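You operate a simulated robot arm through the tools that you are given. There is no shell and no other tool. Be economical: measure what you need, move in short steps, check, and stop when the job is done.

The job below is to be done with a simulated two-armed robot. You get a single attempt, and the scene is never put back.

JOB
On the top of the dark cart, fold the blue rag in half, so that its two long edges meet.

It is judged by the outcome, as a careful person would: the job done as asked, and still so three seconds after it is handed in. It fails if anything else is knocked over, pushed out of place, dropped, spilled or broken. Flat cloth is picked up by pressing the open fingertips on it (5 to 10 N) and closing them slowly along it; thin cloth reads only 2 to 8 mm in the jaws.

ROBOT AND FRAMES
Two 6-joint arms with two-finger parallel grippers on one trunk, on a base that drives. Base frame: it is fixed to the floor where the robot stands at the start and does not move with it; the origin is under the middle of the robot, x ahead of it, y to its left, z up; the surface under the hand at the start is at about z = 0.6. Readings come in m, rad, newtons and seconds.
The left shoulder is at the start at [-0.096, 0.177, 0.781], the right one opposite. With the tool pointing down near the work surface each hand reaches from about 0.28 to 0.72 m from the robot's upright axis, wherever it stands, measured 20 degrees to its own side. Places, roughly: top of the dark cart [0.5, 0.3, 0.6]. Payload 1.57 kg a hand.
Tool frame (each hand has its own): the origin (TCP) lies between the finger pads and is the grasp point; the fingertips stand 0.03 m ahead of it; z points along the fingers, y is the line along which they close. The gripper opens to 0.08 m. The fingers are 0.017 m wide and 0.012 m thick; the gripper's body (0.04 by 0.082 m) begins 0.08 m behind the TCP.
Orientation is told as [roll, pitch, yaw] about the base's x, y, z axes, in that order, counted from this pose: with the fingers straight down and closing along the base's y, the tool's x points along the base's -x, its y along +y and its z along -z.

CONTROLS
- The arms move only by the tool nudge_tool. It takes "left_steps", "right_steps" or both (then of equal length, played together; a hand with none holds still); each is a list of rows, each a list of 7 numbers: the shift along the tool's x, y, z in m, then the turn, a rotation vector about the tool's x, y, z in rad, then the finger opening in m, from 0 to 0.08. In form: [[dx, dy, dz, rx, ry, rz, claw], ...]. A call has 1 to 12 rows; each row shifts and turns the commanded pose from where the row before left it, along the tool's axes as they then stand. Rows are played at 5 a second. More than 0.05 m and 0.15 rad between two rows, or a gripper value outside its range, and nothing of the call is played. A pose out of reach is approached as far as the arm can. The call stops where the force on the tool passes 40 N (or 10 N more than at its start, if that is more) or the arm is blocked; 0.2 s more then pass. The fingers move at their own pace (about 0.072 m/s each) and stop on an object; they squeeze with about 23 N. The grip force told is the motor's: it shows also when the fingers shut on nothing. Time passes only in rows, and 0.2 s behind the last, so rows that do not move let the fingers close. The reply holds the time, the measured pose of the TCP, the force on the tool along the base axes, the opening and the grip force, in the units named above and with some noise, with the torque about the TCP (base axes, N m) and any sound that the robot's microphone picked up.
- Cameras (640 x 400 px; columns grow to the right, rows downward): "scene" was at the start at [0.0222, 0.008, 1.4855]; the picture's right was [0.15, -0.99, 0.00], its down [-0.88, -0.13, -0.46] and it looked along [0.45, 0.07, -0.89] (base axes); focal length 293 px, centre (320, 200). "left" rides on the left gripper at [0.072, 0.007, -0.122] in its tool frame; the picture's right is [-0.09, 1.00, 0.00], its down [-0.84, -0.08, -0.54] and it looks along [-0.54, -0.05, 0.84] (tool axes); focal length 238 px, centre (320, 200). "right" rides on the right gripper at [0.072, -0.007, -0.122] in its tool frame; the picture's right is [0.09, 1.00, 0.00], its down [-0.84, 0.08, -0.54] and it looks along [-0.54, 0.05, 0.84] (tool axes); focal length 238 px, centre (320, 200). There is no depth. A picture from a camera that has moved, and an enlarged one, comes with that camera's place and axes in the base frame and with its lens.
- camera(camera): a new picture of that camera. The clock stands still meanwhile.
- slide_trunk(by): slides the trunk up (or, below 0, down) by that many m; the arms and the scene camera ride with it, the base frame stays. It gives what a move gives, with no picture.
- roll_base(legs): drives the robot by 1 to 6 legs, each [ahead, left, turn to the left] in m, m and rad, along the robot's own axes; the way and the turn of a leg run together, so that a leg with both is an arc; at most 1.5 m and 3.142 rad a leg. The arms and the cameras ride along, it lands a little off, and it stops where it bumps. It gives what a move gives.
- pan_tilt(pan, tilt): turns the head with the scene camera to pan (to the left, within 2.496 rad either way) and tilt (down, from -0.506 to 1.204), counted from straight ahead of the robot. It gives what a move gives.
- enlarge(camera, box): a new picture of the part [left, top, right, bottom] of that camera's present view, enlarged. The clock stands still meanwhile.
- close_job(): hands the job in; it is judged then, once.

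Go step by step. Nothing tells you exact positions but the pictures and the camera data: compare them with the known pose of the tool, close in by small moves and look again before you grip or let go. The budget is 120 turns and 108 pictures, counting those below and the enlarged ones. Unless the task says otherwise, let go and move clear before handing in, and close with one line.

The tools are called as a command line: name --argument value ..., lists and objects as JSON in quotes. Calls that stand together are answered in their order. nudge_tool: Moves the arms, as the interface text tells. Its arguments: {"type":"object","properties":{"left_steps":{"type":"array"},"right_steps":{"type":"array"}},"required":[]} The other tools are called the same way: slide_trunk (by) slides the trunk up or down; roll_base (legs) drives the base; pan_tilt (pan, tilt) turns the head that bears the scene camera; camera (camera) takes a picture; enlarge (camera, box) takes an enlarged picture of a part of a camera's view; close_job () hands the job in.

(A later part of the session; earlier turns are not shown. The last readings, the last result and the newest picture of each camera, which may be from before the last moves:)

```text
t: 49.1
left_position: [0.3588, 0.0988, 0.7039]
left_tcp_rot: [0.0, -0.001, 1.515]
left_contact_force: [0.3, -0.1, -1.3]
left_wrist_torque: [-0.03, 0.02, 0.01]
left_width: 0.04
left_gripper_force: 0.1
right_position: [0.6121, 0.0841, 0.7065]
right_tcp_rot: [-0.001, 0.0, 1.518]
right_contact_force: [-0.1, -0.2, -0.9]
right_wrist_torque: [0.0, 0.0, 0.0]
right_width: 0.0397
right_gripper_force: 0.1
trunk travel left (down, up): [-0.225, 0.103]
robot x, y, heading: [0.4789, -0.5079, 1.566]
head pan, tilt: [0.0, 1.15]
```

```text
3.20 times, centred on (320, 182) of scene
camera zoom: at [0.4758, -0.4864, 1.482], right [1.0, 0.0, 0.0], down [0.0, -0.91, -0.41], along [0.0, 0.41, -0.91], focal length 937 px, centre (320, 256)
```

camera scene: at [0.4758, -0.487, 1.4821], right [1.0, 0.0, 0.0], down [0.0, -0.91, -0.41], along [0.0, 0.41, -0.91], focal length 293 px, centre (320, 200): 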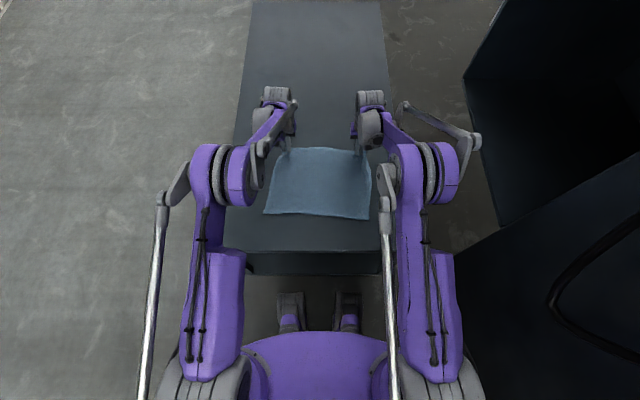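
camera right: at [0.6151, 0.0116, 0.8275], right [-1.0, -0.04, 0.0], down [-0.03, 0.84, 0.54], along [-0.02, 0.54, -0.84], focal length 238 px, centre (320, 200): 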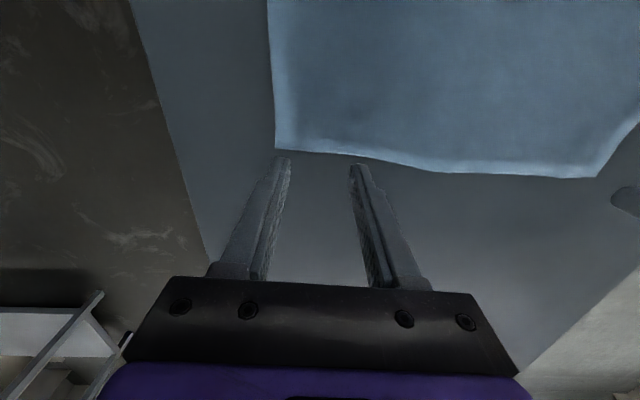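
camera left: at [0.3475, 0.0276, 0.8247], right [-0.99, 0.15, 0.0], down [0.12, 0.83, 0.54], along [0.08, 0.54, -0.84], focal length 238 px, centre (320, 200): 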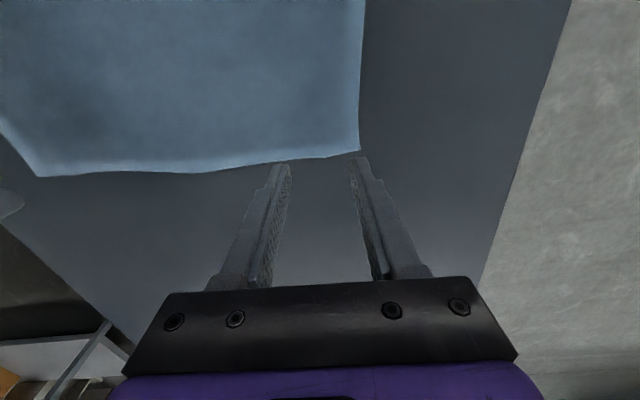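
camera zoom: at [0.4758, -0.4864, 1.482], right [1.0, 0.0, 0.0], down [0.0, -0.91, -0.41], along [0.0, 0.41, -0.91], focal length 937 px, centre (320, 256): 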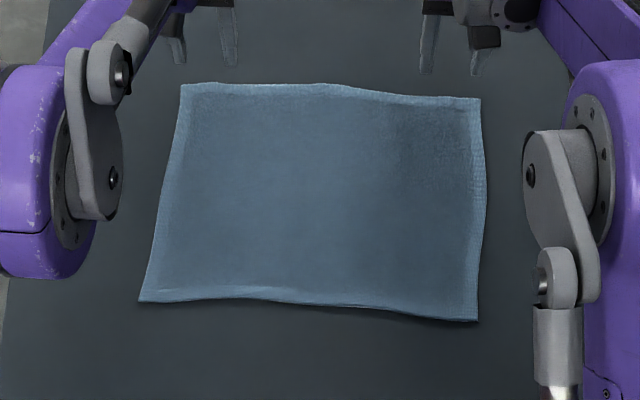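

The rag lies flat again, with far corners at (0.321, 0.120) and (0.657, 0.098). I'll re-aim so only about 1 cm of finger width overlaps the edge, with a smaller opening, and descend to just above it.

nudge_tool --left_steps '[[-0.0155, 0.0075, 0.02, 0, 0, 0, 0.03], [0, 0, 0.025, 0, 0, 0, 0.03], [0, 0, 0.017, 0, 0, 0, 0.03], [0, 0, 0, 0, 0, 0, 0.03], [0, 0, 0, 0, 0, 0, 0.03]]' --right_steps '[[-0.013, -0.015, 0.02, 0, 0, 0, 0.03], [0, 0, 0.025, 0, 0, 0, 0.03], [0, 0, 0.0195, 0, 0, 0, 0.03], [0, 0, 0, 0, 0, 0, 0.03], [0, 0, 0, 0, 0, 0, 0.03]]'

enlarge --camera "left" --box '[220, 100, 420, 225]'

enlarge --camera "right" --box '[220, 100, 420, 225]'

```text
t: 50.3
left_position: [0.3534, 0.1136, 0.6429]
left_tcp_rot: [0.0, -0.001, 1.516]
left_contact_force: [-0.1, 0.2, 0.3]
left_wrist_torque: [-0.01, 0.0, 0.0]
left_width: 0.03
left_gripper_force: 0.0
right_position: [0.6287, 0.0962, 0.6389]
right_tcp_rot: [-0.001, 0.0, 1.516]
right_contact_force: [0.6, 0.3, 0.1]
right_wrist_torque: [0.0, 0.01, 0.0]
right_width: 0.03
right_gripper_force: 0.0
trunk travel left (down, up): [-0.225, 0.103]
robot x, y, heading: [0.474, -0.5094, 1.57]
head pan, tilt: [0.0, 1.15]
```

```text
3.20 times, centred on (320, 162) of left
camera zoom: at [0.3415, 0.0432, 0.7631], right [-0.99, 0.15, 0.0], down [0.12, 0.83, 0.54], along [0.08, 0.54, -0.84], focal length 763 px, centre (320, 320)
```

zoom: 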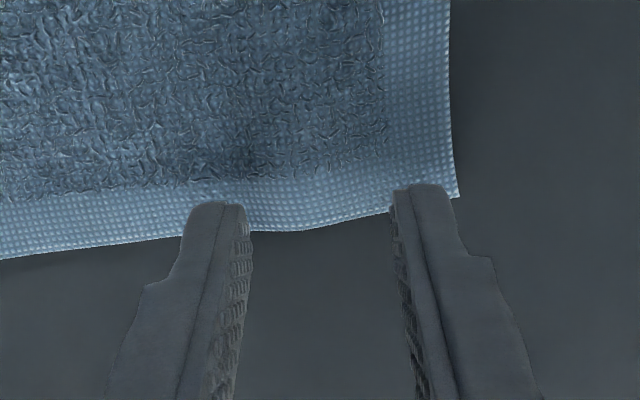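

```text
3.20 times, centred on (320, 162) of right
camera zoom: at [0.6323, 0.0239, 0.761], right [-1.0, -0.04, 0.0], down [-0.03, 0.84, 0.54], along [-0.02, 0.54, -0.84], focal length 763 px, centre (320, 320)
```

zoom: 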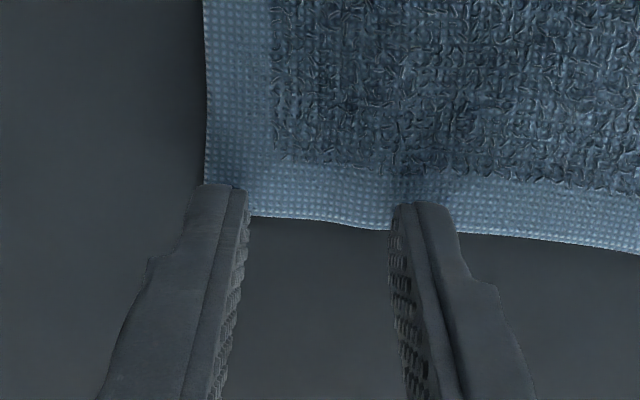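

Overlap is about 17 mm on the left and 13 mm on the right. I'll fine-tune both and press lightly.

nudge_tool --left_steps '[[-0.005, -0.003, 0, 0, 0, 0, 0.03], [0, 0, 0.006, 0, 0, 0, 0.03], [0, 0, 0.003, 0, 0, 0, 0.03], [0, 0, 0.001, 0, 0, 0, 0.03], [0, 0, 0, 0, 0, 0, 0.03]]' --right_steps '[[-0.002, 0.003, 0, 0, 0, 0, 0.03], [0, 0, 0.003, 0, 0, 0, 0.03], [0, 0, 0.002, 0, 0, 0, 0.03], [0, 0, 0.001, 0, 0, 0, 0.03], [0, 0, 0, 0, 0, 0, 0.03]]'

```text
t: 51.5
left_position: [0.3561, 0.1186, 0.6323]
left_tcp_rot: [0.0, 0.001, 1.516]
left_contact_force: [0.9, 0.4, 2.9]
left_wrist_torque: [0.0, 0.0, 0.04]
left_width: 0.0298
left_gripper_force: 0.0
right_position: [0.6252, 0.0974, 0.635]
right_tcp_rot: [-0.001, 0.001, 1.517]
right_contact_force: [-0.5, 0.1, 1.0]
right_wrist_torque: [-0.03, 0.01, 0.02]
right_width: 0.03
right_gripper_force: 0.1
trunk travel left (down, up): [-0.225, 0.103]
robot x, y, heading: [0.4758, -0.5044, 1.569]
head pan, tilt: [0.0, 1.15]
```

nudge_tool --left_steps '[[0, 0, 0.0008, 0, 0, 0, 0.03], [0, 0, 0, 0, 0, 0, 0.03]]' --right_steps '[[0, 0, 0.0015, 0, 0, 0, 0.03], [0, 0, 0, 0, 0, 0, 0.03]]'

```text
t: 52.1
left_position: [0.3554, 0.1182, 0.6325]
left_tcp_rot: [0.0, -0.001, 1.516]
left_contact_force: [-0.7, 1.7, 6.8]
left_wrist_torque: [-0.03, -0.01, -0.03]
left_width: 0.0301
left_gripper_force: 0.0
right_position: [0.6257, 0.0975, 0.634]
right_tcp_rot: [0.0, 0.0, 1.517]
right_contact_force: [-0.4, 0.7, 2.3]
right_wrist_torque: [0.01, 0.0, 0.01]
right_width: 0.0301
right_gripper_force: 0.1
trunk travel left (down, up): [-0.225, 0.103]
robot x, y, heading: [0.473, -0.5074, 1.566]
head pan, tilt: [0.0, 1.15]
```

Left is at 7 N. I'll add a little on the right and close slowly.

nudge_tool --left_steps '[[0, 0, 0, 0, 0, 0, 0.03], [0, 0, 0, 0, 0, 0, 0.026], [0, 0, 0, 0, 0, 0, 0.022], [0, 0, 0, 0, 0, 0, 0.018], [0, 0, 0, 0, 0, 0, 0.014], [0, 0, 0, 0, 0, 0, 0.01], [0, 0, 0, 0, 0, 0, 0.006], [0, 0, 0, 0, 0, 0, 0.003], [0, 0, 0, 0, 0, 0, 0.0], [0, 0, 0, 0, 0, 0, 0.0], [0, 0, 0, 0, 0, 0, 0.0]]' --right_steps '[[0, 0, 0.001, 0, 0, 0, 0.03], [0, 0, 0, 0, 0, 0, 0.026], [0, 0, 0, 0, 0, 0, 0.022], [0, 0, 0, 0, 0, 0, 0.018], [0, 0, 0, 0, 0, 0, 0.014], [0, 0, 0, 0, 0, 0, 0.01], [0, 0, 0, 0, 0, 0, 0.006], [0, 0, 0, 0, 0, 0, 0.003], [0, 0, 0, 0, 0, 0, 0.0], [0, 0, 0, 0, 0, 0, 0.0], [0, 0, 0, 0, 0, 0, 0.0]]'

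enlarge --camera "left" --box '[220, 100, 420, 225]'

enlarge --camera "right" --box '[220, 100, 420, 225]'

```text
t: 54.5
left_position: [0.3564, 0.1181, 0.6333]
left_tcp_rot: [0.001, 0.001, 1.516]
left_contact_force: [9.1, 0.0, 5.1]
left_wrist_torque: [-0.06, -0.26, 0.05]
left_width: 0.0039
left_gripper_force: 22.8
right_position: [0.626, 0.0984, 0.6324]
right_tcp_rot: [0.001, 0.0, 1.516]
right_contact_force: [-8.7, 0.1, 6.9]
right_wrist_torque: [0.01, 0.26, -0.04]
right_width: 0.0039
right_gripper_force: 23.1
trunk travel left (down, up): [-0.225, 0.103]
robot x, y, heading: [0.4751, -0.502, 1.567]
head pan, tilt: [0.0, 1.15]
```

```text
3.20 times, centred on (320, 162) of left
camera zoom: at [0.345, 0.0473, 0.7533], right [-0.99, 0.15, 0.0], down [0.12, 0.83, 0.54], along [0.08, 0.54, -0.84], focal length 763 px, centre (320, 320)
```

zoom: 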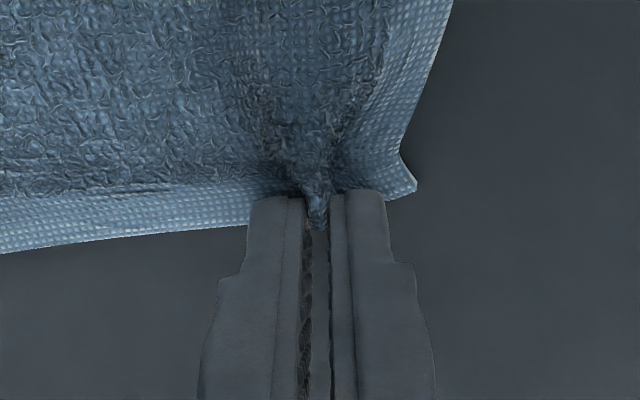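

```text
3.20 times, centred on (320, 162) of right
camera zoom: at [0.6287, 0.0255, 0.754], right [-1.0, -0.04, 0.0], down [-0.03, 0.84, 0.54], along [-0.02, 0.54, -0.84], focal length 763 px, centre (320, 320)
```

zoom: 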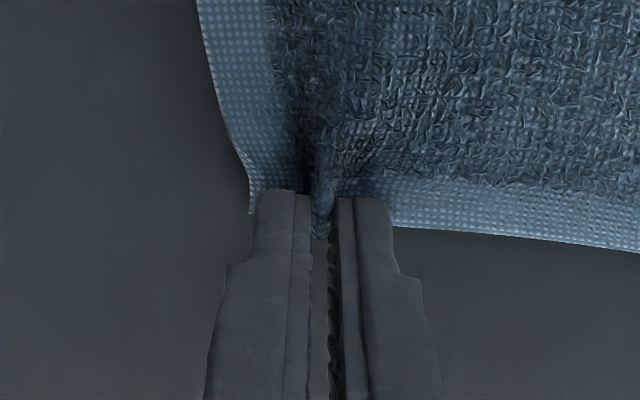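

Both jaws now hold just the hem (about 4 mm thick each). I'll lift along the arc and tilt the fingertips away from me, so the hem can turn over, up to the halfway point.

nudge_tool --left_steps '[[0.0, -0.003, -0.004, 0, 0, 0, 0], [0.0019, -0.001, -0.0142, 0, 0, 0, 0], [0.0057, 0, -0.0177, 0, 0, 0, 0], [0.0093, 0, -0.0166, 0, 0, 0, 0], [0.0126, 0, -0.015, 0, 0, 0, 0], [0.0155, 0, -0.0129, 0, 0, 0, 0], [0.0217, 0, -0.0102, 0, -0.149, 0, 0], [0.0223, 0, -0.0104, 0, -0.149, 0, 0], [0.0226, 0, -0.0105, 0, -0.149, 0, 0], [0.0227, 0, -0.0106, 0, -0.149, 0, 0], [0, 0, 0, 0, 0, 0, 0]]' --right_steps '[[0.0, 0.003, -0.004, 0, 0, 0, 0], [0.0019, 0.001, -0.0142, 0, 0, 0, 0], [0.0057, 0, -0.0177, 0, 0, 0, 0], [0.0093, 0, -0.0166, 0, 0, 0, 0], [0.0126, 0, -0.015, 0, 0, 0, 0], [0.0155, 0, -0.0129, 0, 0, 0, 0], [0.0217, 0, -0.0102, 0, -0.149, 0, 0], [0.0223, 0, -0.0104, 0, -0.149, 0, 0], [0.0226, 0, -0.0105, 0, -0.149, 0, 0], [0.0227, 0, -0.0106, 0, -0.149, 0, 0], [0, 0, 0, 0, 0, 0, 0]]'

camera --camera "scene"

camera --camera "left"

camera --camera "right"

```text
t: 56.9
left_position: [0.3516, -0.023, 0.7339]
left_tcp_rot: [-0.001, -0.596, 1.519]
left_contact_force: [4.7, -0.1, -0.7]
left_wrist_torque: [0.02, -0.14, -0.06]
left_width: 0.0038
left_gripper_force: 22.8
right_position: [0.6158, -0.0408, 0.7337]
right_tcp_rot: [0.0, -0.598, 1.517]
right_contact_force: [-3.1, -0.1, -1.1]
right_wrist_torque: [-0.02, 0.1, 0.08]
right_width: 0.0037
right_gripper_force: 23.1
trunk travel left (down, up): [-0.225, 0.103]
robot x, y, heading: [0.4724, -0.5093, 1.572]
head pan, tilt: [0.0, 1.15]
```

```text
70 pictures are left
camera scene: at [0.4759, -0.4859, 1.4821], right [1.0, 0.0, 0.0], down [0.0, -0.91, -0.41], along [0.0, 0.41, -0.91], focal length 293 px, centre (320, 200)
```

scene: 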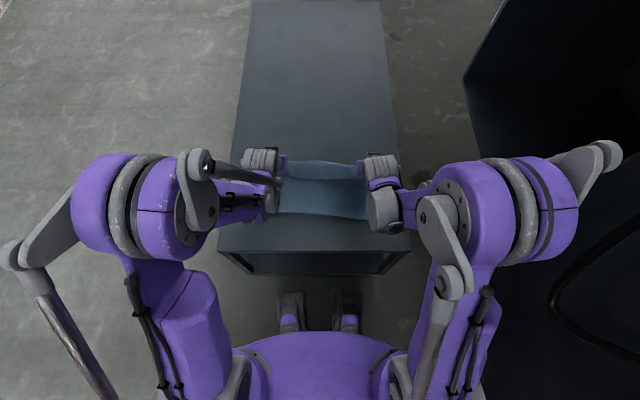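

```text
69 pictures are left
camera left: at [0.337, -0.1484, 0.7922], right [-0.99, 0.13, 0.05], down [0.1, 0.38, 0.92], along [0.1, 0.91, -0.39], focal length 238 px, centre (320, 200)
```

left: 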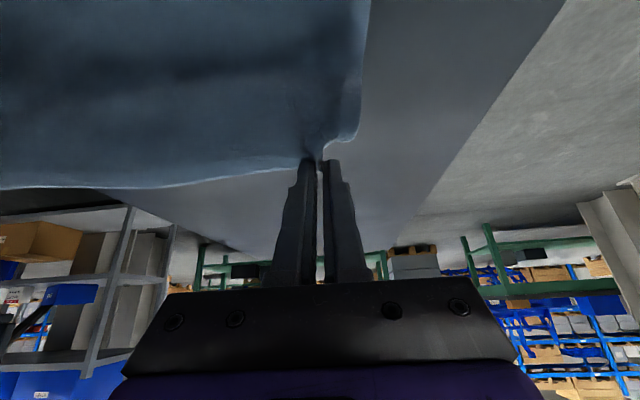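

```text
68 pictures are left
camera right: at [0.6161, -0.1699, 0.7935], right [-1.0, -0.02, -0.05], down [-0.06, 0.39, 0.92], along [0.0, 0.92, -0.39], focal length 238 px, centre (320, 200)
```

right: 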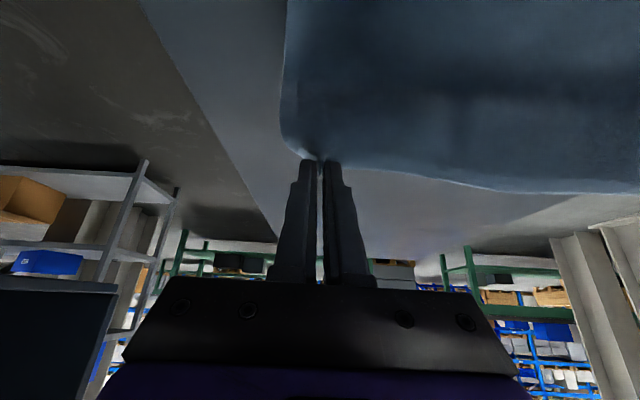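

The sheet now hangs cleanly from its hem, with nothing curled back. I'll continue down the second half of the arc to just before landing.

nudge_tool --left_steps '[[0.019, 0.002, -0.011, 0, 0, 0, 0], [0.0202, 0.002, -0.008, 0, 0, 0, 0], [0.0208, 0.002, -0.0047, 0, 0, 0, 0], [0.0208, 0.002, -0.0014, 0, 0, 0, 0], [0.0201, 0.002, 0.002, 0, 0, 0, 0], [0.0188, 0.002, 0.0053, 0, 0, 0, 0], [0, 0, 0, 0, 0, 0, 0]]' --right_steps '[[0.019, 0.002, -0.011, 0, 0, 0, 0], [0.0202, 0.002, -0.008, 0, 0, 0, 0], [0.0208, 0.002, -0.0047, 0, 0, 0, 0], [0.0208, 0.002, -0.0014, 0, 0, 0, 0], [0.0201, 0.002, 0.002, 0, 0, 0, 0], [0.0188, 0.002, 0.0053, 0, 0, 0, 0], [0, 0, 0, 0, 0, 0, 0]]'

camera --camera "scene"

camera --camera "left"

camera --camera "right"

```text
t: 58.5
left_position: [0.3359, -0.1195, 0.6919]
left_tcp_rot: [0.0, -0.594, 1.518]
left_contact_force: [4.1, -1.1, 0.2]
left_wrist_torque: [-0.04, -0.09, -0.04]
left_width: 0.0035
left_gripper_force: 22.5
left hand out of reach, approached as far as the arm can: row 6
right_position: [0.5996, -0.1322, 0.6998]
right_tcp_rot: [0.001, -0.596, 1.516]
right_contact_force: [-3.3, 0.1, -0.7]
right_wrist_torque: [0.0, 0.08, -0.01]
right_width: 0.0034
right_gripper_force: 22.9
right hand out of reach, approached as far as the arm can: row 5, 6
trunk travel left (down, up): [-0.225, 0.103]
robot x, y, heading: [0.478, -0.5096, 1.573]
head pan, tilt: [0.0, 1.15]
```

```text
67 pictures are left
camera scene: at [0.4758, -0.4868, 1.4821], right [1.0, 0.0, 0.0], down [0.0, -0.91, -0.41], along [0.0, 0.41, -0.91], focal length 293 px, centre (320, 200)
```

scene: 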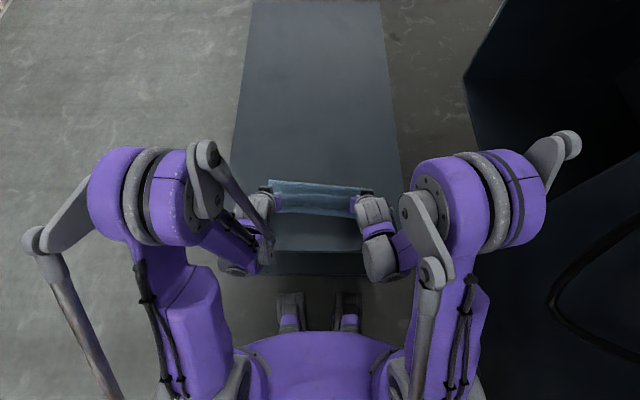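

```text
66 pictures are left
camera left: at [0.3217, -0.2465, 0.7515], right [-0.99, 0.13, 0.05], down [0.1, 0.39, 0.92], along [0.1, 0.91, -0.4], focal length 238 px, centre (320, 200)
```

left: 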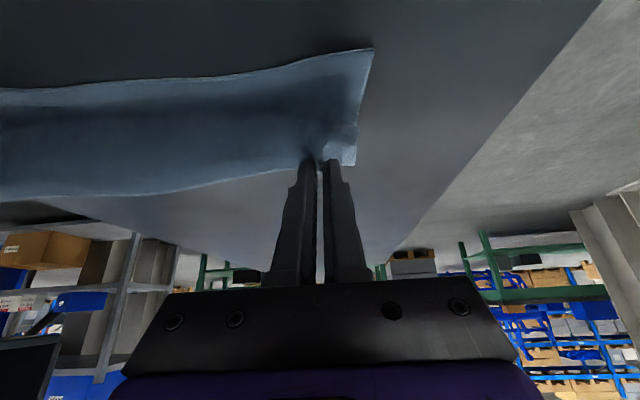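

```text
65 pictures are left
camera right: at [0.599, -0.2614, 0.7598], right [-1.0, -0.02, -0.05], down [-0.06, 0.39, 0.92], along [0.0, 0.92, -0.39], focal length 238 px, centre (320, 200)
```

right: 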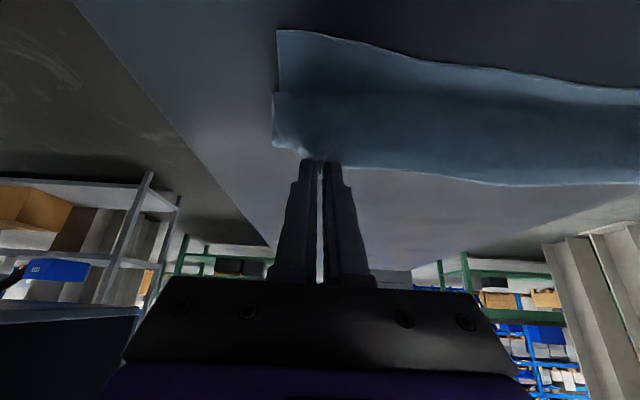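

The tilt leaves both arms slightly out of reach this close to the robot. I'll swing the hands back to the middle of the arc, back the base up 10 cm (which carries the cloth the same way), then finish.

nudge_tool --left_steps '[[-0.0232, 0, 0.0068, 0, 0, 0, 0], [-0.0232, 0, 0.0068, 0, 0, 0, 0], [-0.0232, 0, 0.0068, 0, 0, 0, 0], [-0.0232, 0, 0.0068, 0, 0, 0, 0], [-0.0232, 0, 0.0068, 0, 0, 0, 0], [0, 0, 0, 0, 0, 0, 0]]' --right_steps '[[-0.0211, 0, 0.0073, 0, 0, 0, 0], [-0.0211, 0, 0.0073, 0, 0, 0, 0], [-0.0211, 0, 0.0073, 0, 0, 0, 0], [-0.0211, 0, 0.0073, 0, 0, 0, 0], [-0.0211, 0, 0.0073, 0, 0, 0, 0], [0, 0, 0, 0, 0, 0, 0]]'

```text
t: 59.9
left_position: [0.3419, -0.0046, 0.7294]
left_tcp_rot: [-0.001, -0.595, 1.516]
left_contact_force: [2.9, -0.9, -0.7]
left_wrist_torque: [-0.01, -0.12, -0.01]
left_width: 0.0038
left_gripper_force: 22.8
right_position: [0.6045, -0.0235, 0.7298]
right_tcp_rot: [0.0, -0.597, 1.517]
right_contact_force: [-2.8, 0.0, -0.4]
right_wrist_torque: [-0.01, 0.09, 0.05]
right_width: 0.0035
right_gripper_force: 23.1
trunk travel left (down, up): [-0.225, 0.103]
robot x, y, heading: [0.4783, -0.5021, 1.571]
head pan, tilt: [0.0, 1.15]
```

roll_base --legs '[[-0.1, 0, 0]]'

camera --camera "scene"

camera --camera "left"

camera --camera "right"

```text
t: 61.1
left_position: [0.3413, -0.104, 0.7288]
left_tcp_rot: [0.001, -0.597, 1.517]
left_contact_force: [3.5, -0.9, -0.3]
left_wrist_torque: [0.02, -0.09, -0.06]
left_width: 0.0038
left_gripper_force: 23.4
right_position: [0.6053, -0.1216, 0.729]
right_tcp_rot: [0.001, -0.598, 1.517]
right_contact_force: [-3.4, -0.5, 0.1]
right_wrist_torque: [0.0, 0.08, 0.07]
right_width: 0.0037
right_gripper_force: 22.6
trunk travel left (down, up): [-0.225, 0.103]
robot x, y, heading: [0.4749, -0.6062, 1.57]
head pan, tilt: [0.0, 1.15]
```

```text
64 pictures are left
camera scene: at [0.4757, -0.5866, 1.4821], right [1.0, 0.0, 0.0], down [0.0, -0.91, -0.41], along [0.0, 0.41, -0.91], focal length 293 px, centre (320, 200)
```

scene: 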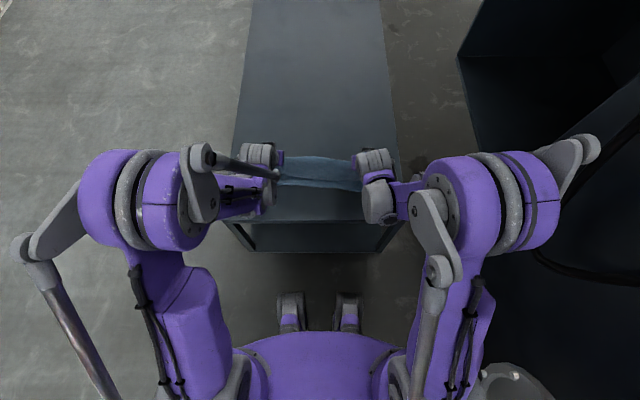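

```text
63 pictures are left
camera left: at [0.3272, -0.2314, 0.7888], right [-0.99, 0.13, 0.05], down [0.1, 0.38, 0.92], along [0.1, 0.91, -0.39], focal length 238 px, centre (320, 200)
```

left: 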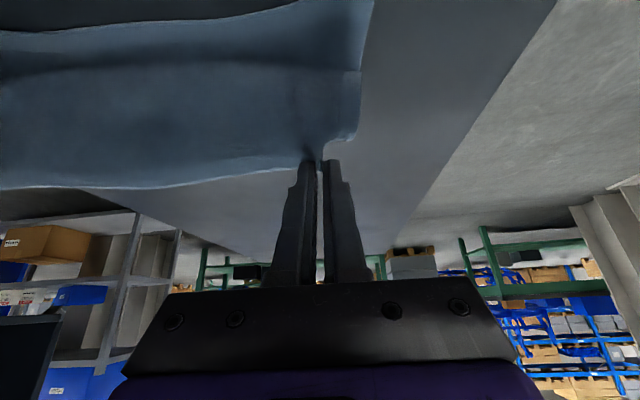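

```text
62 pictures are left
camera right: at [0.6047, -0.2515, 0.7896], right [-1.0, -0.02, -0.05], down [-0.06, 0.39, 0.92], along [0.0, 0.92, -0.39], focal length 238 px, centre (320, 200)
```

right: 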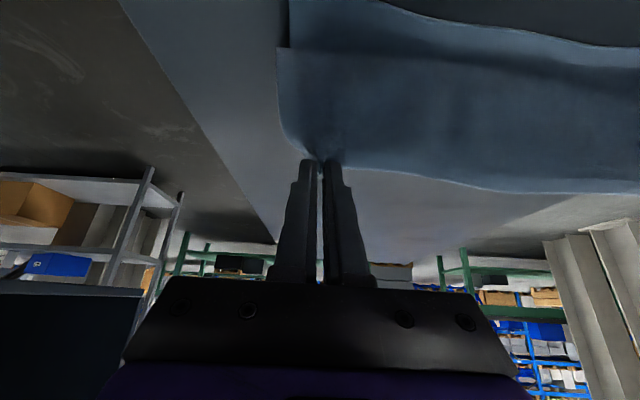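

Both hands are now in comfortable reach. From the last views, the bottom near edge runs from (0.293, −0.140) to (0.633, −0.162). I'll descend to land the hem over it.

nudge_tool --left_steps '[[0.0205, 0.0015, 0.0018, 0, 0, 0, 0], [0.0198, 0.0015, 0.0059, 0, 0, 0, 0], [0.0184, 0.0015, 0.0093, 0, 0, 0, 0], [0.0159, 0.0015, 0.011, 0, 0, 0, 0], [0.0121, 0, 0.0124, 0, 0, 0, 0], [0, 0, 0, 0, 0, 0, 0]]' --right_steps '[[0.0205, 0.0015, 0.0018, 0, 0, 0, 0], [0.0198, 0.0015, 0.0059, 0, 0, 0, 0], [0.0184, 0.0015, 0.0093, 0, 0, 0, 0], [0.0159, 0.0015, 0.011, 0, 0, 0, 0], [0.0121, 0, 0.0124, 0, 0, 0, 0], [0, 0, 0, 0, 0, 0, 0]]'

enlarge --camera "scene" --box '[220, 120, 420, 245]'

camera --camera "left"

camera --camera "right"

```text
t: 62.5
left_position: [0.3323, -0.1523, 0.6482]
left_tcp_rot: [0.001, -0.597, 1.517]
left_contact_force: [3.8, 0.8, 0.1]
left_wrist_torque: [-0.01, -0.09, -0.04]
left_width: 0.0038
left_gripper_force: 23.3
right_position: [0.5963, -0.1712, 0.6471]
right_tcp_rot: [-0.001, -0.596, 1.517]
right_contact_force: [-3.3, 0.8, -0.2]
right_wrist_torque: [-0.01, 0.14, 0.05]
right_width: 0.0033
right_gripper_force: 23.2
trunk travel left (down, up): [-0.225, 0.103]
robot x, y, heading: [0.4742, -0.6023, 1.576]
head pan, tilt: [0.0, 1.15]
```

```text
3.20 times, centred on (320, 182) of scene
camera zoom: at [0.4757, -0.5862, 1.4821], right [1.0, 0.0, 0.0], down [0.0, -0.91, -0.41], along [0.0, 0.41, -0.91], focal length 937 px, centre (320, 256)
```

zoom: 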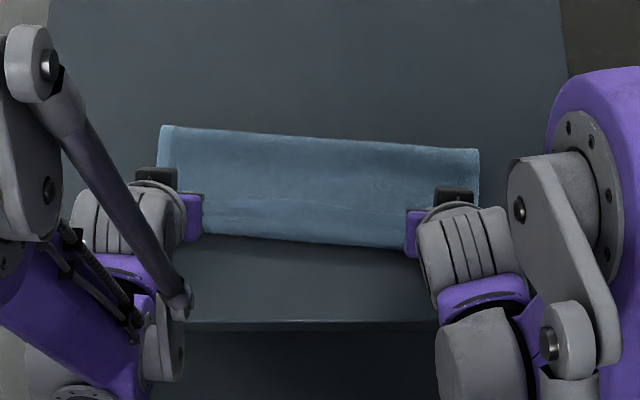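

```text
60 pictures are left
camera left: at [0.3183, -0.2785, 0.7065], right [-0.99, 0.13, 0.05], down [0.1, 0.38, 0.92], along [0.1, 0.91, -0.39], focal length 238 px, centre (320, 200)
```

left: 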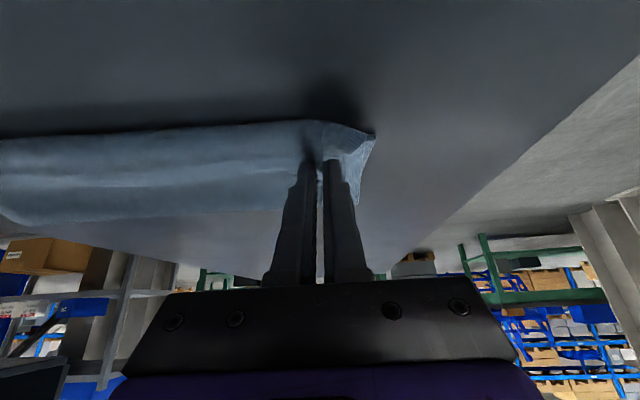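

```text
59 pictures are left
camera right: at [0.5968, -0.3007, 0.7072], right [-1.0, -0.02, -0.05], down [-0.06, 0.39, 0.92], along [0.0, 0.92, -0.39], focal length 238 px, centre (320, 200)
```

right: 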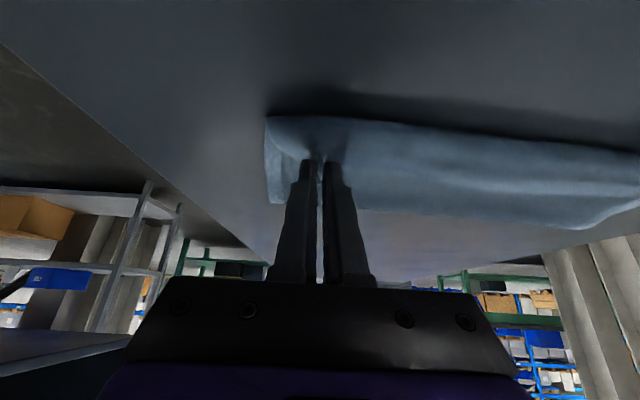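

enlarge --camera "left" --box '[200, 90, 420, 228]'

enlarge --camera "right" --box '[220, 90, 440, 228]'

```text
2.90 times, centred on (310, 159) of left
camera zoom: at [0.3183, -0.2785, 0.7065], right [-0.99, 0.13, 0.05], down [0.1, 0.38, 0.92], along [0.1, 0.91, -0.39], focal length 691 px, centre (349, 319)
```

zoom: 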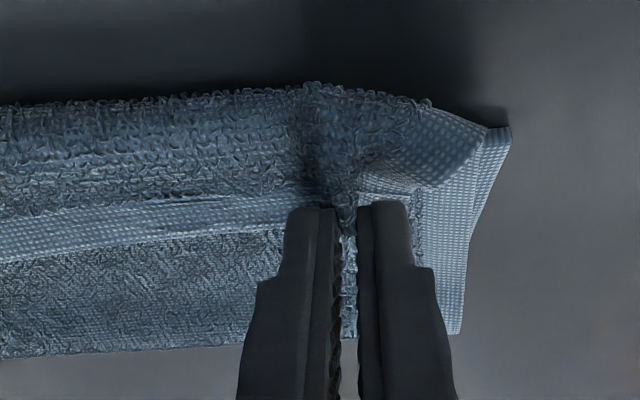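

```text
2.90 times, centred on (330, 159) of right
camera zoom: at [0.5968, -0.3007, 0.7072], right [-1.0, -0.02, -0.05], down [-0.06, 0.39, 0.92], along [0.0, 0.92, -0.39], focal length 691 px, centre (291, 319)
```

zoom: 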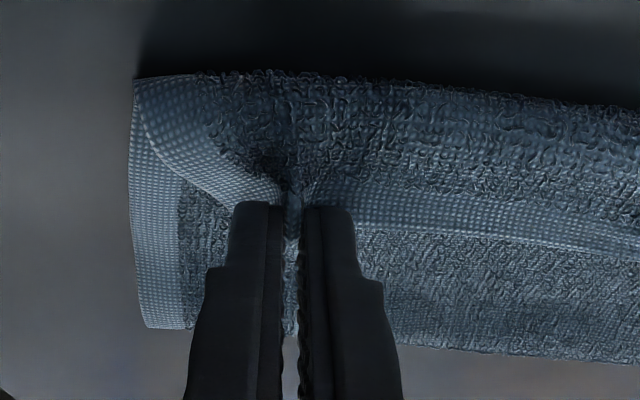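

The fold line has drifted about 3 cm too near, and the slack shows as a bulge beyond the near edge, because the arc was too high and peeled too much cloth. I'll carry the hem back to unroll it, then refold on a lower arc.

nudge_tool --left_steps '[[-0.0232, -0.0018, -0.0145, 0, 0, 0, 0], [-0.0291, -0.0018, 0.0017, 0, 0, 0, 0], [-0.0293, -0.0018, 0.0103, 0, 0, 0, 0], [-0.0259, -0.0018, 0.0152, 0, 0, 0, 0], [-0.0248, -0.0018, 0.0169, 0, 0, 0, 0], [-0.0248, -0.0018, 0.0169, 0, 0, 0, 0], [-0.0226, -0.0018, 0.0202, 0, 0, 0, 0], [-0.0162, -0.0018, 0.0207, 0, 0, 0, 0], [-0.0092, -0.0018, 0.022, 0, 0, 0, 0], [-0.0027, -0.0018, 0.0139, 0, 0, 0, 0], [0, 0, 0, 0, 0, 0, 0]]' --right_steps '[[-0.0232, -0.0018, -0.0145, 0, 0, 0, 0], [-0.0291, -0.0018, 0.0017, 0, 0, 0, 0], [-0.0293, -0.0018, 0.0103, 0, 0, 0, 0], [-0.0259, -0.0018, 0.0152, 0, 0, 0, 0], [-0.0248, -0.0018, 0.0169, 0, 0, 0, 0], [-0.0248, -0.0018, 0.0169, 0, 0, 0, 0], [-0.0226, -0.0018, 0.0202, 0, 0, 0, 0], [-0.0162, -0.0018, 0.0207, 0, 0, 0, 0], [-0.0092, -0.0018, 0.022, 0, 0, 0, 0], [-0.0027, -0.0018, 0.0139, 0, 0, 0, 0], [0, 0, 0, 0, 0, 0, 0]]'

enlarge --camera "scene" --box '[220, 80, 420, 205]'

camera --camera "left"

```text
t: 64.9
left_position: [0.3665, 0.0868, 0.6622]
left_tcp_rot: [0.0, -0.596, 1.518]
left_contact_force: [1.9, -0.2, 0.4]
left_wrist_torque: [-0.01, -0.07, -0.01]
left_width: 0.0038
left_gripper_force: 23.3
right_position: [0.6284, 0.0688, 0.6634]
right_tcp_rot: [0.0, -0.597, 1.516]
right_contact_force: [-3.2, 1.1, -0.1]
right_wrist_torque: [-0.03, 0.05, 0.04]
right_width: 0.0033
right_gripper_force: 23.1
trunk travel left (down, up): [-0.225, 0.103]
robot x, y, heading: [0.477, -0.6034, 1.565]
head pan, tilt: [0.0, 1.15]
```

```text
3.20 times, centred on (320, 142) of scene
camera zoom: at [0.4757, -0.5861, 1.4821], right [1.0, 0.0, 0.0], down [0.0, -0.91, -0.41], along [0.0, 0.41, -0.91], focal length 937 px, centre (320, 384)
```

zoom: 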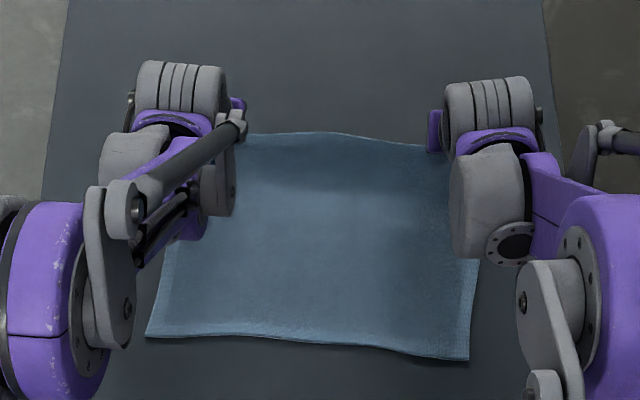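

```text
55 pictures are left
camera left: at [0.3507, -0.04, 0.7212], right [-0.99, 0.13, 0.05], down [0.1, 0.38, 0.92], along [0.1, 0.91, -0.39], focal length 238 px, centre (320, 200)
```

left: 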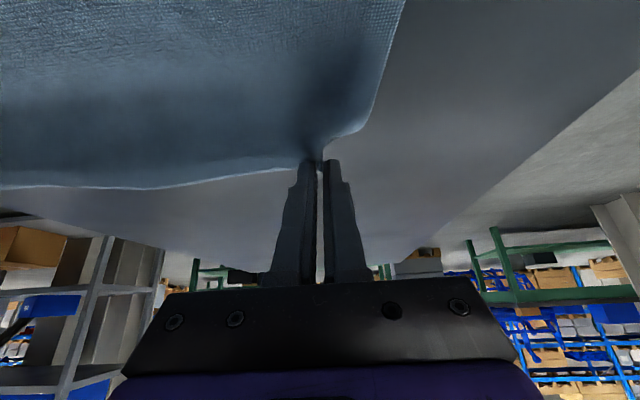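

The cloth is open and the near edge is still in place. Refolding now on the lower arc.

nudge_tool --left_steps '[[0.0087, 0.0016, -0.0192, 0, 0, 0, 0], [0.0151, 0.0016, -0.0224, 0, 0, 0, 0], [0.022, 0.0016, -0.021, 0, 0, 0, 0], [0.0248, 0.0016, -0.0169, 0, 0, 0, 0], [0.0248, 0.0016, -0.0169, 0, 0, 0, 0], [0.027, 0.0016, -0.0136, 0, 0, 0, 0], [0.0252, 0.0016, -0.0075, 0, 0, 0, 0], [0.0221, 0.0016, -0.0029, 0, 0, 0, 0], [0, 0, 0, 0, 0, 0, 0]]' --right_steps '[[0.0087, 0.0016, -0.0192, 0, 0, 0, 0], [0.0151, 0.0016, -0.0224, 0, 0, 0, 0], [0.022, 0.0016, -0.021, 0, 0, 0, 0], [0.0248, 0.0016, -0.0169, 0, 0, 0, 0], [0.0248, 0.0016, -0.0169, 0, 0, 0, 0], [0.027, 0.0016, -0.0136, 0, 0, 0, 0], [0.0252, 0.0016, -0.0075, 0, 0, 0, 0], [0.0221, 0.0016, -0.0029, 0, 0, 0, 0], [0, 0, 0, 0, 0, 0, 0]]'

enlarge --camera "scene" --box '[220, 100, 420, 225]'

camera --camera "left"

camera --camera "right"

```text
t: 66.9
left_position: [0.3409, -0.1194, 0.6676]
left_tcp_rot: [0.002, -0.595, 1.517]
left_contact_force: [1.0, -0.4, 0.6]
left_wrist_torque: [0.03, -0.04, -0.01]
left_width: 0.0036
left_gripper_force: 23.1
right_position: [0.6006, -0.1381, 0.6674]
right_tcp_rot: [0.001, -0.594, 1.516]
right_contact_force: [-1.9, -0.2, -0.2]
right_wrist_torque: [-0.02, 0.05, 0.04]
right_width: 0.0037
right_gripper_force: 22.9
trunk travel left (down, up): [-0.225, 0.103]
robot x, y, heading: [0.476, -0.6031, 1.573]
head pan, tilt: [0.0, 1.15]
```

```text
3.20 times, centred on (320, 162) of scene
camera zoom: at [0.4758, -0.5857, 1.4821], right [1.0, 0.0, 0.0], down [0.0, -0.91, -0.41], along [0.0, 0.41, -0.91], focal length 937 px, centre (320, 320)
```

zoom: 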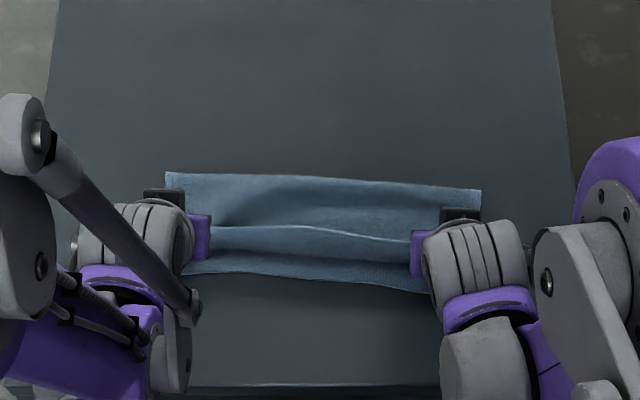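

```text
53 pictures are left
camera left: at [0.3258, -0.2457, 0.727], right [-0.99, 0.13, 0.05], down [0.1, 0.38, 0.92], along [0.1, 0.91, -0.39], focal length 238 px, centre (320, 200)
```

left: 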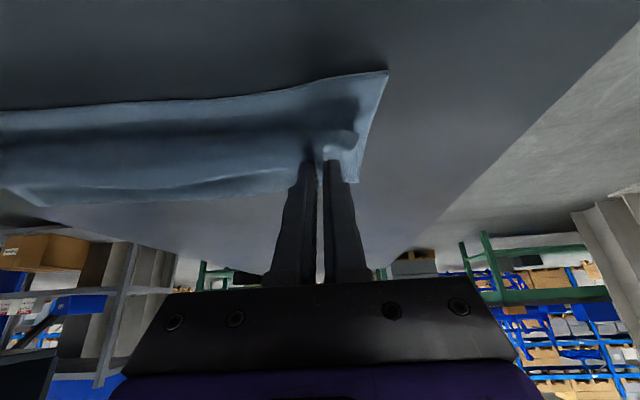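

```text
52 pictures are left
camera right: at [0.601, -0.2672, 0.7272], right [-1.0, -0.02, -0.05], down [-0.06, 0.39, 0.92], along [0.0, 0.92, -0.39], focal length 238 px, centre (320, 200)
```

right: 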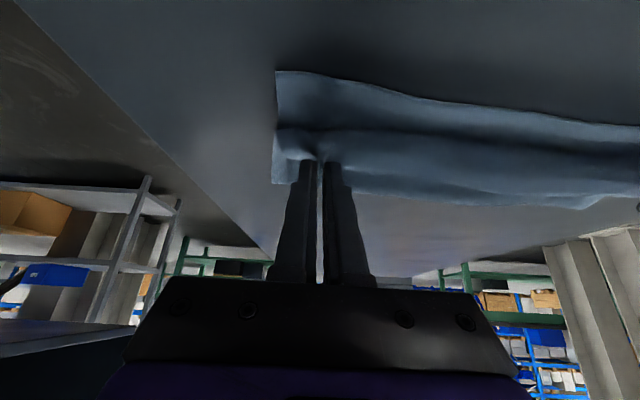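

The fold line is now right, with the far extent at about y −0.014 on the left and −0.036 on the right. I'll bring the hem down onto the near edge, tilting a little more.

nudge_tool --left_steps '[[0.0108, 0.001, -0.0037, 0, -0.05, 0, 0], [0.011, 0.001, -0.002, 0, -0.05, 0, 0], [0.0114, 0.001, -0.0004, 0, -0.05, 0, 0], [0.0112, 0, 0.0018, 0, -0.05, 0, 0], [0.011, 0, 0.0023, 0, -0.05, 0, 0], [0, 0, 0, 0, 0, 0, 0]]' --right_steps '[[0.0108, 0, -0.0037, 0, -0.05, 0, 0], [0.011, 0, -0.002, 0, -0.05, 0, 0], [0.0114, 0, -0.0004, 0, -0.05, 0, 0], [0.0112, 0, 0.0018, 0, -0.05, 0, 0], [0.011, 0, 0.0023, 0, -0.05, 0, 0], [0, 0, 0, 0, 0, 0, 0]]'

enlarge --camera "scene" --box '[220, 100, 420, 225]'

enlarge --camera "left" --box '[180, 50, 420, 200]'

enlarge --camera "right" --box '[220, 50, 460, 200]'

```text
t: 68.3
left_position: [0.338, -0.119, 0.6686]
left_tcp_rot: [0.001, -0.844, 1.516]
left_contact_force: [0.4, -0.7, -0.1]
left_wrist_torque: [0.02, -0.01, 0.01]
left_width: 0.0037
left_gripper_force: 23.0
left hand out of reach, approached as far as the arm can: row 3, 4, 5
right_position: [0.5932, -0.1298, 0.6763]
right_tcp_rot: [0.001, -0.845, 1.516]
right_contact_force: [0.1, -0.6, -0.3]
right_wrist_torque: [0.0, -0.01, 0.01]
right_width: 0.0034
right_gripper_force: 23.4
right hand out of reach, approached as far as the arm can: row 3, 4, 5
trunk travel left (down, up): [-0.225, 0.103]
robot x, y, heading: [0.4779, -0.6069, 1.571]
head pan, tilt: [0.0, 1.15]
```

```text
3.20 times, centred on (320, 162) of scene
camera zoom: at [0.4758, -0.586, 1.4821], right [1.0, 0.0, 0.0], down [0.0, -0.91, -0.41], along [0.0, 0.41, -0.91], focal length 937 px, centre (320, 320)
```

zoom: 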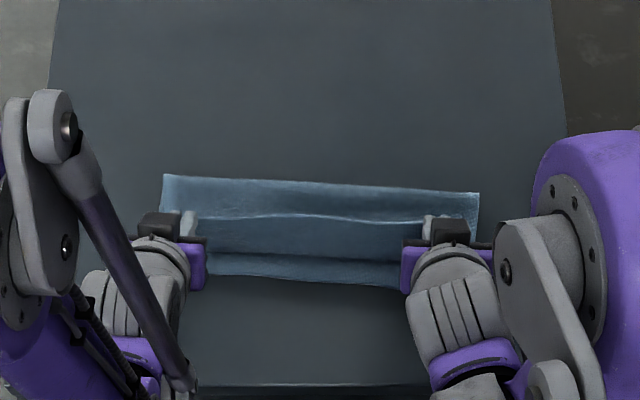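

```text
2.67 times, centred on (300, 125) of left
camera zoom: at [0.3219, -0.256, 0.6935], right [-0.99, 0.11, 0.07], down [0.09, 0.15, 0.99], along [0.1, 0.98, -0.15], focal length 636 px, centre (373, 400)
```

zoom: 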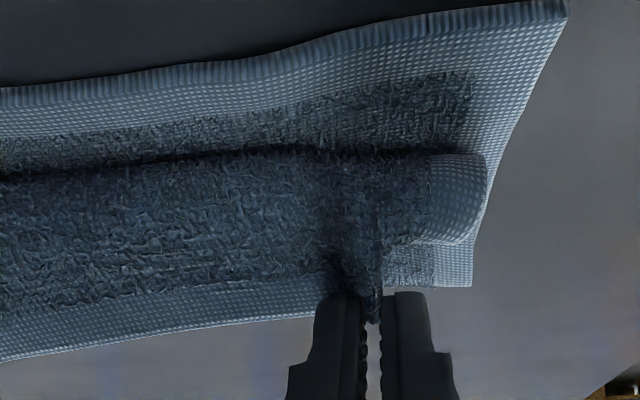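

```text
2.67 times, centred on (340, 125) of right
camera zoom: at [0.5931, -0.2694, 0.7032], right [-1.0, -0.01, -0.07], down [-0.07, 0.15, 0.99], along [0.0, 0.99, -0.15], focal length 636 px, centre (267, 400)
```

zoom: 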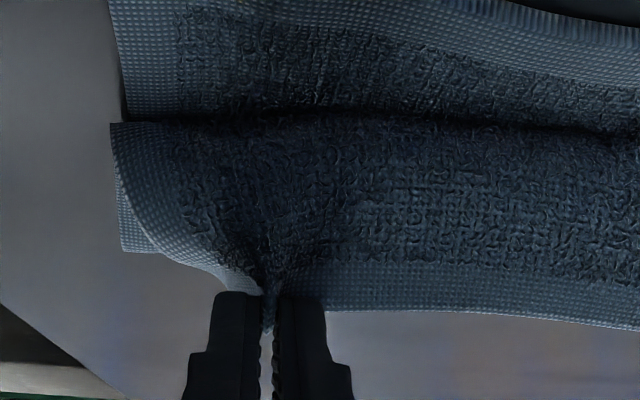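

More tilt runs out of reach again. I'll repeat the trick at low height: hands forward 10 cm, base back 9 cm, so the cloth stays slack.

nudge_tool --left_steps '[[-0.0148, 0, 0.0136, 0, 0, 0, 0], [-0.0148, 0, 0.0136, 0, 0, 0, 0], [-0.0148, 0, 0.0136, 0, 0, 0, 0], [-0.0148, 0, 0.0136, 0, 0, 0, 0], [-0.0148, 0, 0.0136, 0, 0, 0, 0], [0, 0, 0, 0, 0, 0, 0]]' --right_steps '[[-0.0127, 0, 0.0136, 0, 0, 0, 0], [-0.0127, 0, 0.0136, 0, 0, 0, 0], [-0.0127, 0, 0.0136, 0, 0, 0, 0], [-0.0127, 0, 0.0136, 0, 0, 0, 0], [-0.0127, 0, 0.0136, 0, 0, 0, 0], [0, 0, 0, 0, 0, 0, 0]]'

roll_base --legs '[[-0.09, 0, 0]]'

enlarge --camera "scene" --box '[220, 80, 420, 205]'

enlarge --camera "left" --box '[180, 20, 420, 170]'

enlarge --camera "right" --box '[220, 20, 460, 170]'

```text
t: 69.7
left_position: [0.3428, -0.0191, 0.6782]
left_tcp_rot: [0.0, -0.846, 1.518]
left_contact_force: [0.8, 1.2, 0.1]
left_wrist_torque: [-0.02, 0.02, 0.01]
left_width: 0.0037
left_gripper_force: 23.5
right_position: [0.5985, -0.036, 0.6787]
right_tcp_rot: [-0.001, -0.846, 1.519]
right_contact_force: [-0.4, 0.8, 0.0]
right_wrist_torque: [-0.03, 0.03, -0.01]
right_width: 0.0033
right_gripper_force: 23.4
trunk travel left (down, up): [-0.225, 0.103]
robot x, y, heading: [0.4752, -0.6044, 1.567]
head pan, tilt: [0.0, 1.15]
```

```text
t: 70.8
left_position: [0.3437, -0.1079, 0.6785]
left_tcp_rot: [0.001, -0.848, 1.515]
left_contact_force: [0.8, -1.6, 0.6]
left_wrist_torque: [-0.05, -0.02, -0.03]
left_width: 0.0035
left_gripper_force: 23.4
right_position: [0.5994, -0.1256, 0.6785]
right_tcp_rot: [0.0, -0.846, 1.513]
right_contact_force: [-0.3, 0.0, 0.3]
right_wrist_torque: [-0.01, 0.0, 0.02]
right_width: 0.0035
right_gripper_force: 23.1
trunk travel left (down, up): [-0.225, 0.103]
robot x, y, heading: [0.4768, -0.6911, 1.567]
head pan, tilt: [0.0, 1.15]
```

```text
3.20 times, centred on (320, 142) of scene
camera zoom: at [0.4756, -0.676, 1.4821], right [1.0, 0.0, 0.0], down [0.0, -0.91, -0.41], along [0.0, 0.41, -0.91], focal length 937 px, centre (320, 384)
```

zoom: 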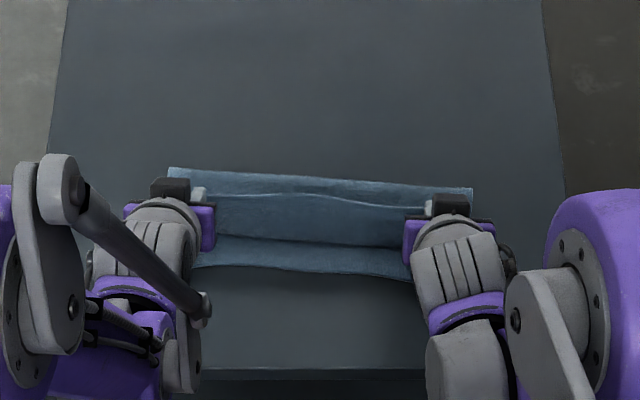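

```text
2.67 times, centred on (300, 95) of left
camera zoom: at [0.3275, -0.2458, 0.7048], right [-0.99, 0.12, 0.07], down [0.09, 0.14, 0.99], along [0.1, 0.98, -0.15], focal length 636 px, centre (373, 480)
```

zoom: 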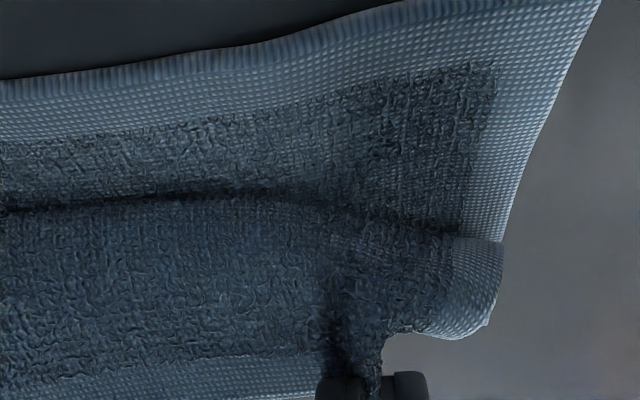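

```text
2.67 times, centred on (340, 95) of right
camera zoom: at [0.5987, -0.266, 0.7054], right [-1.0, -0.01, -0.07], down [-0.07, 0.15, 0.99], along [0.0, 0.99, -0.15], focal length 636 px, centre (267, 480)
```

zoom: 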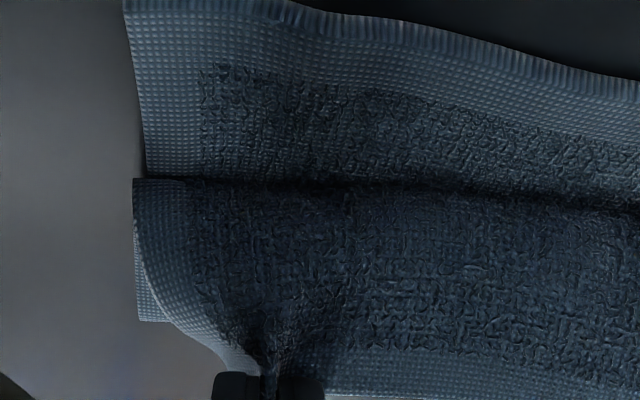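

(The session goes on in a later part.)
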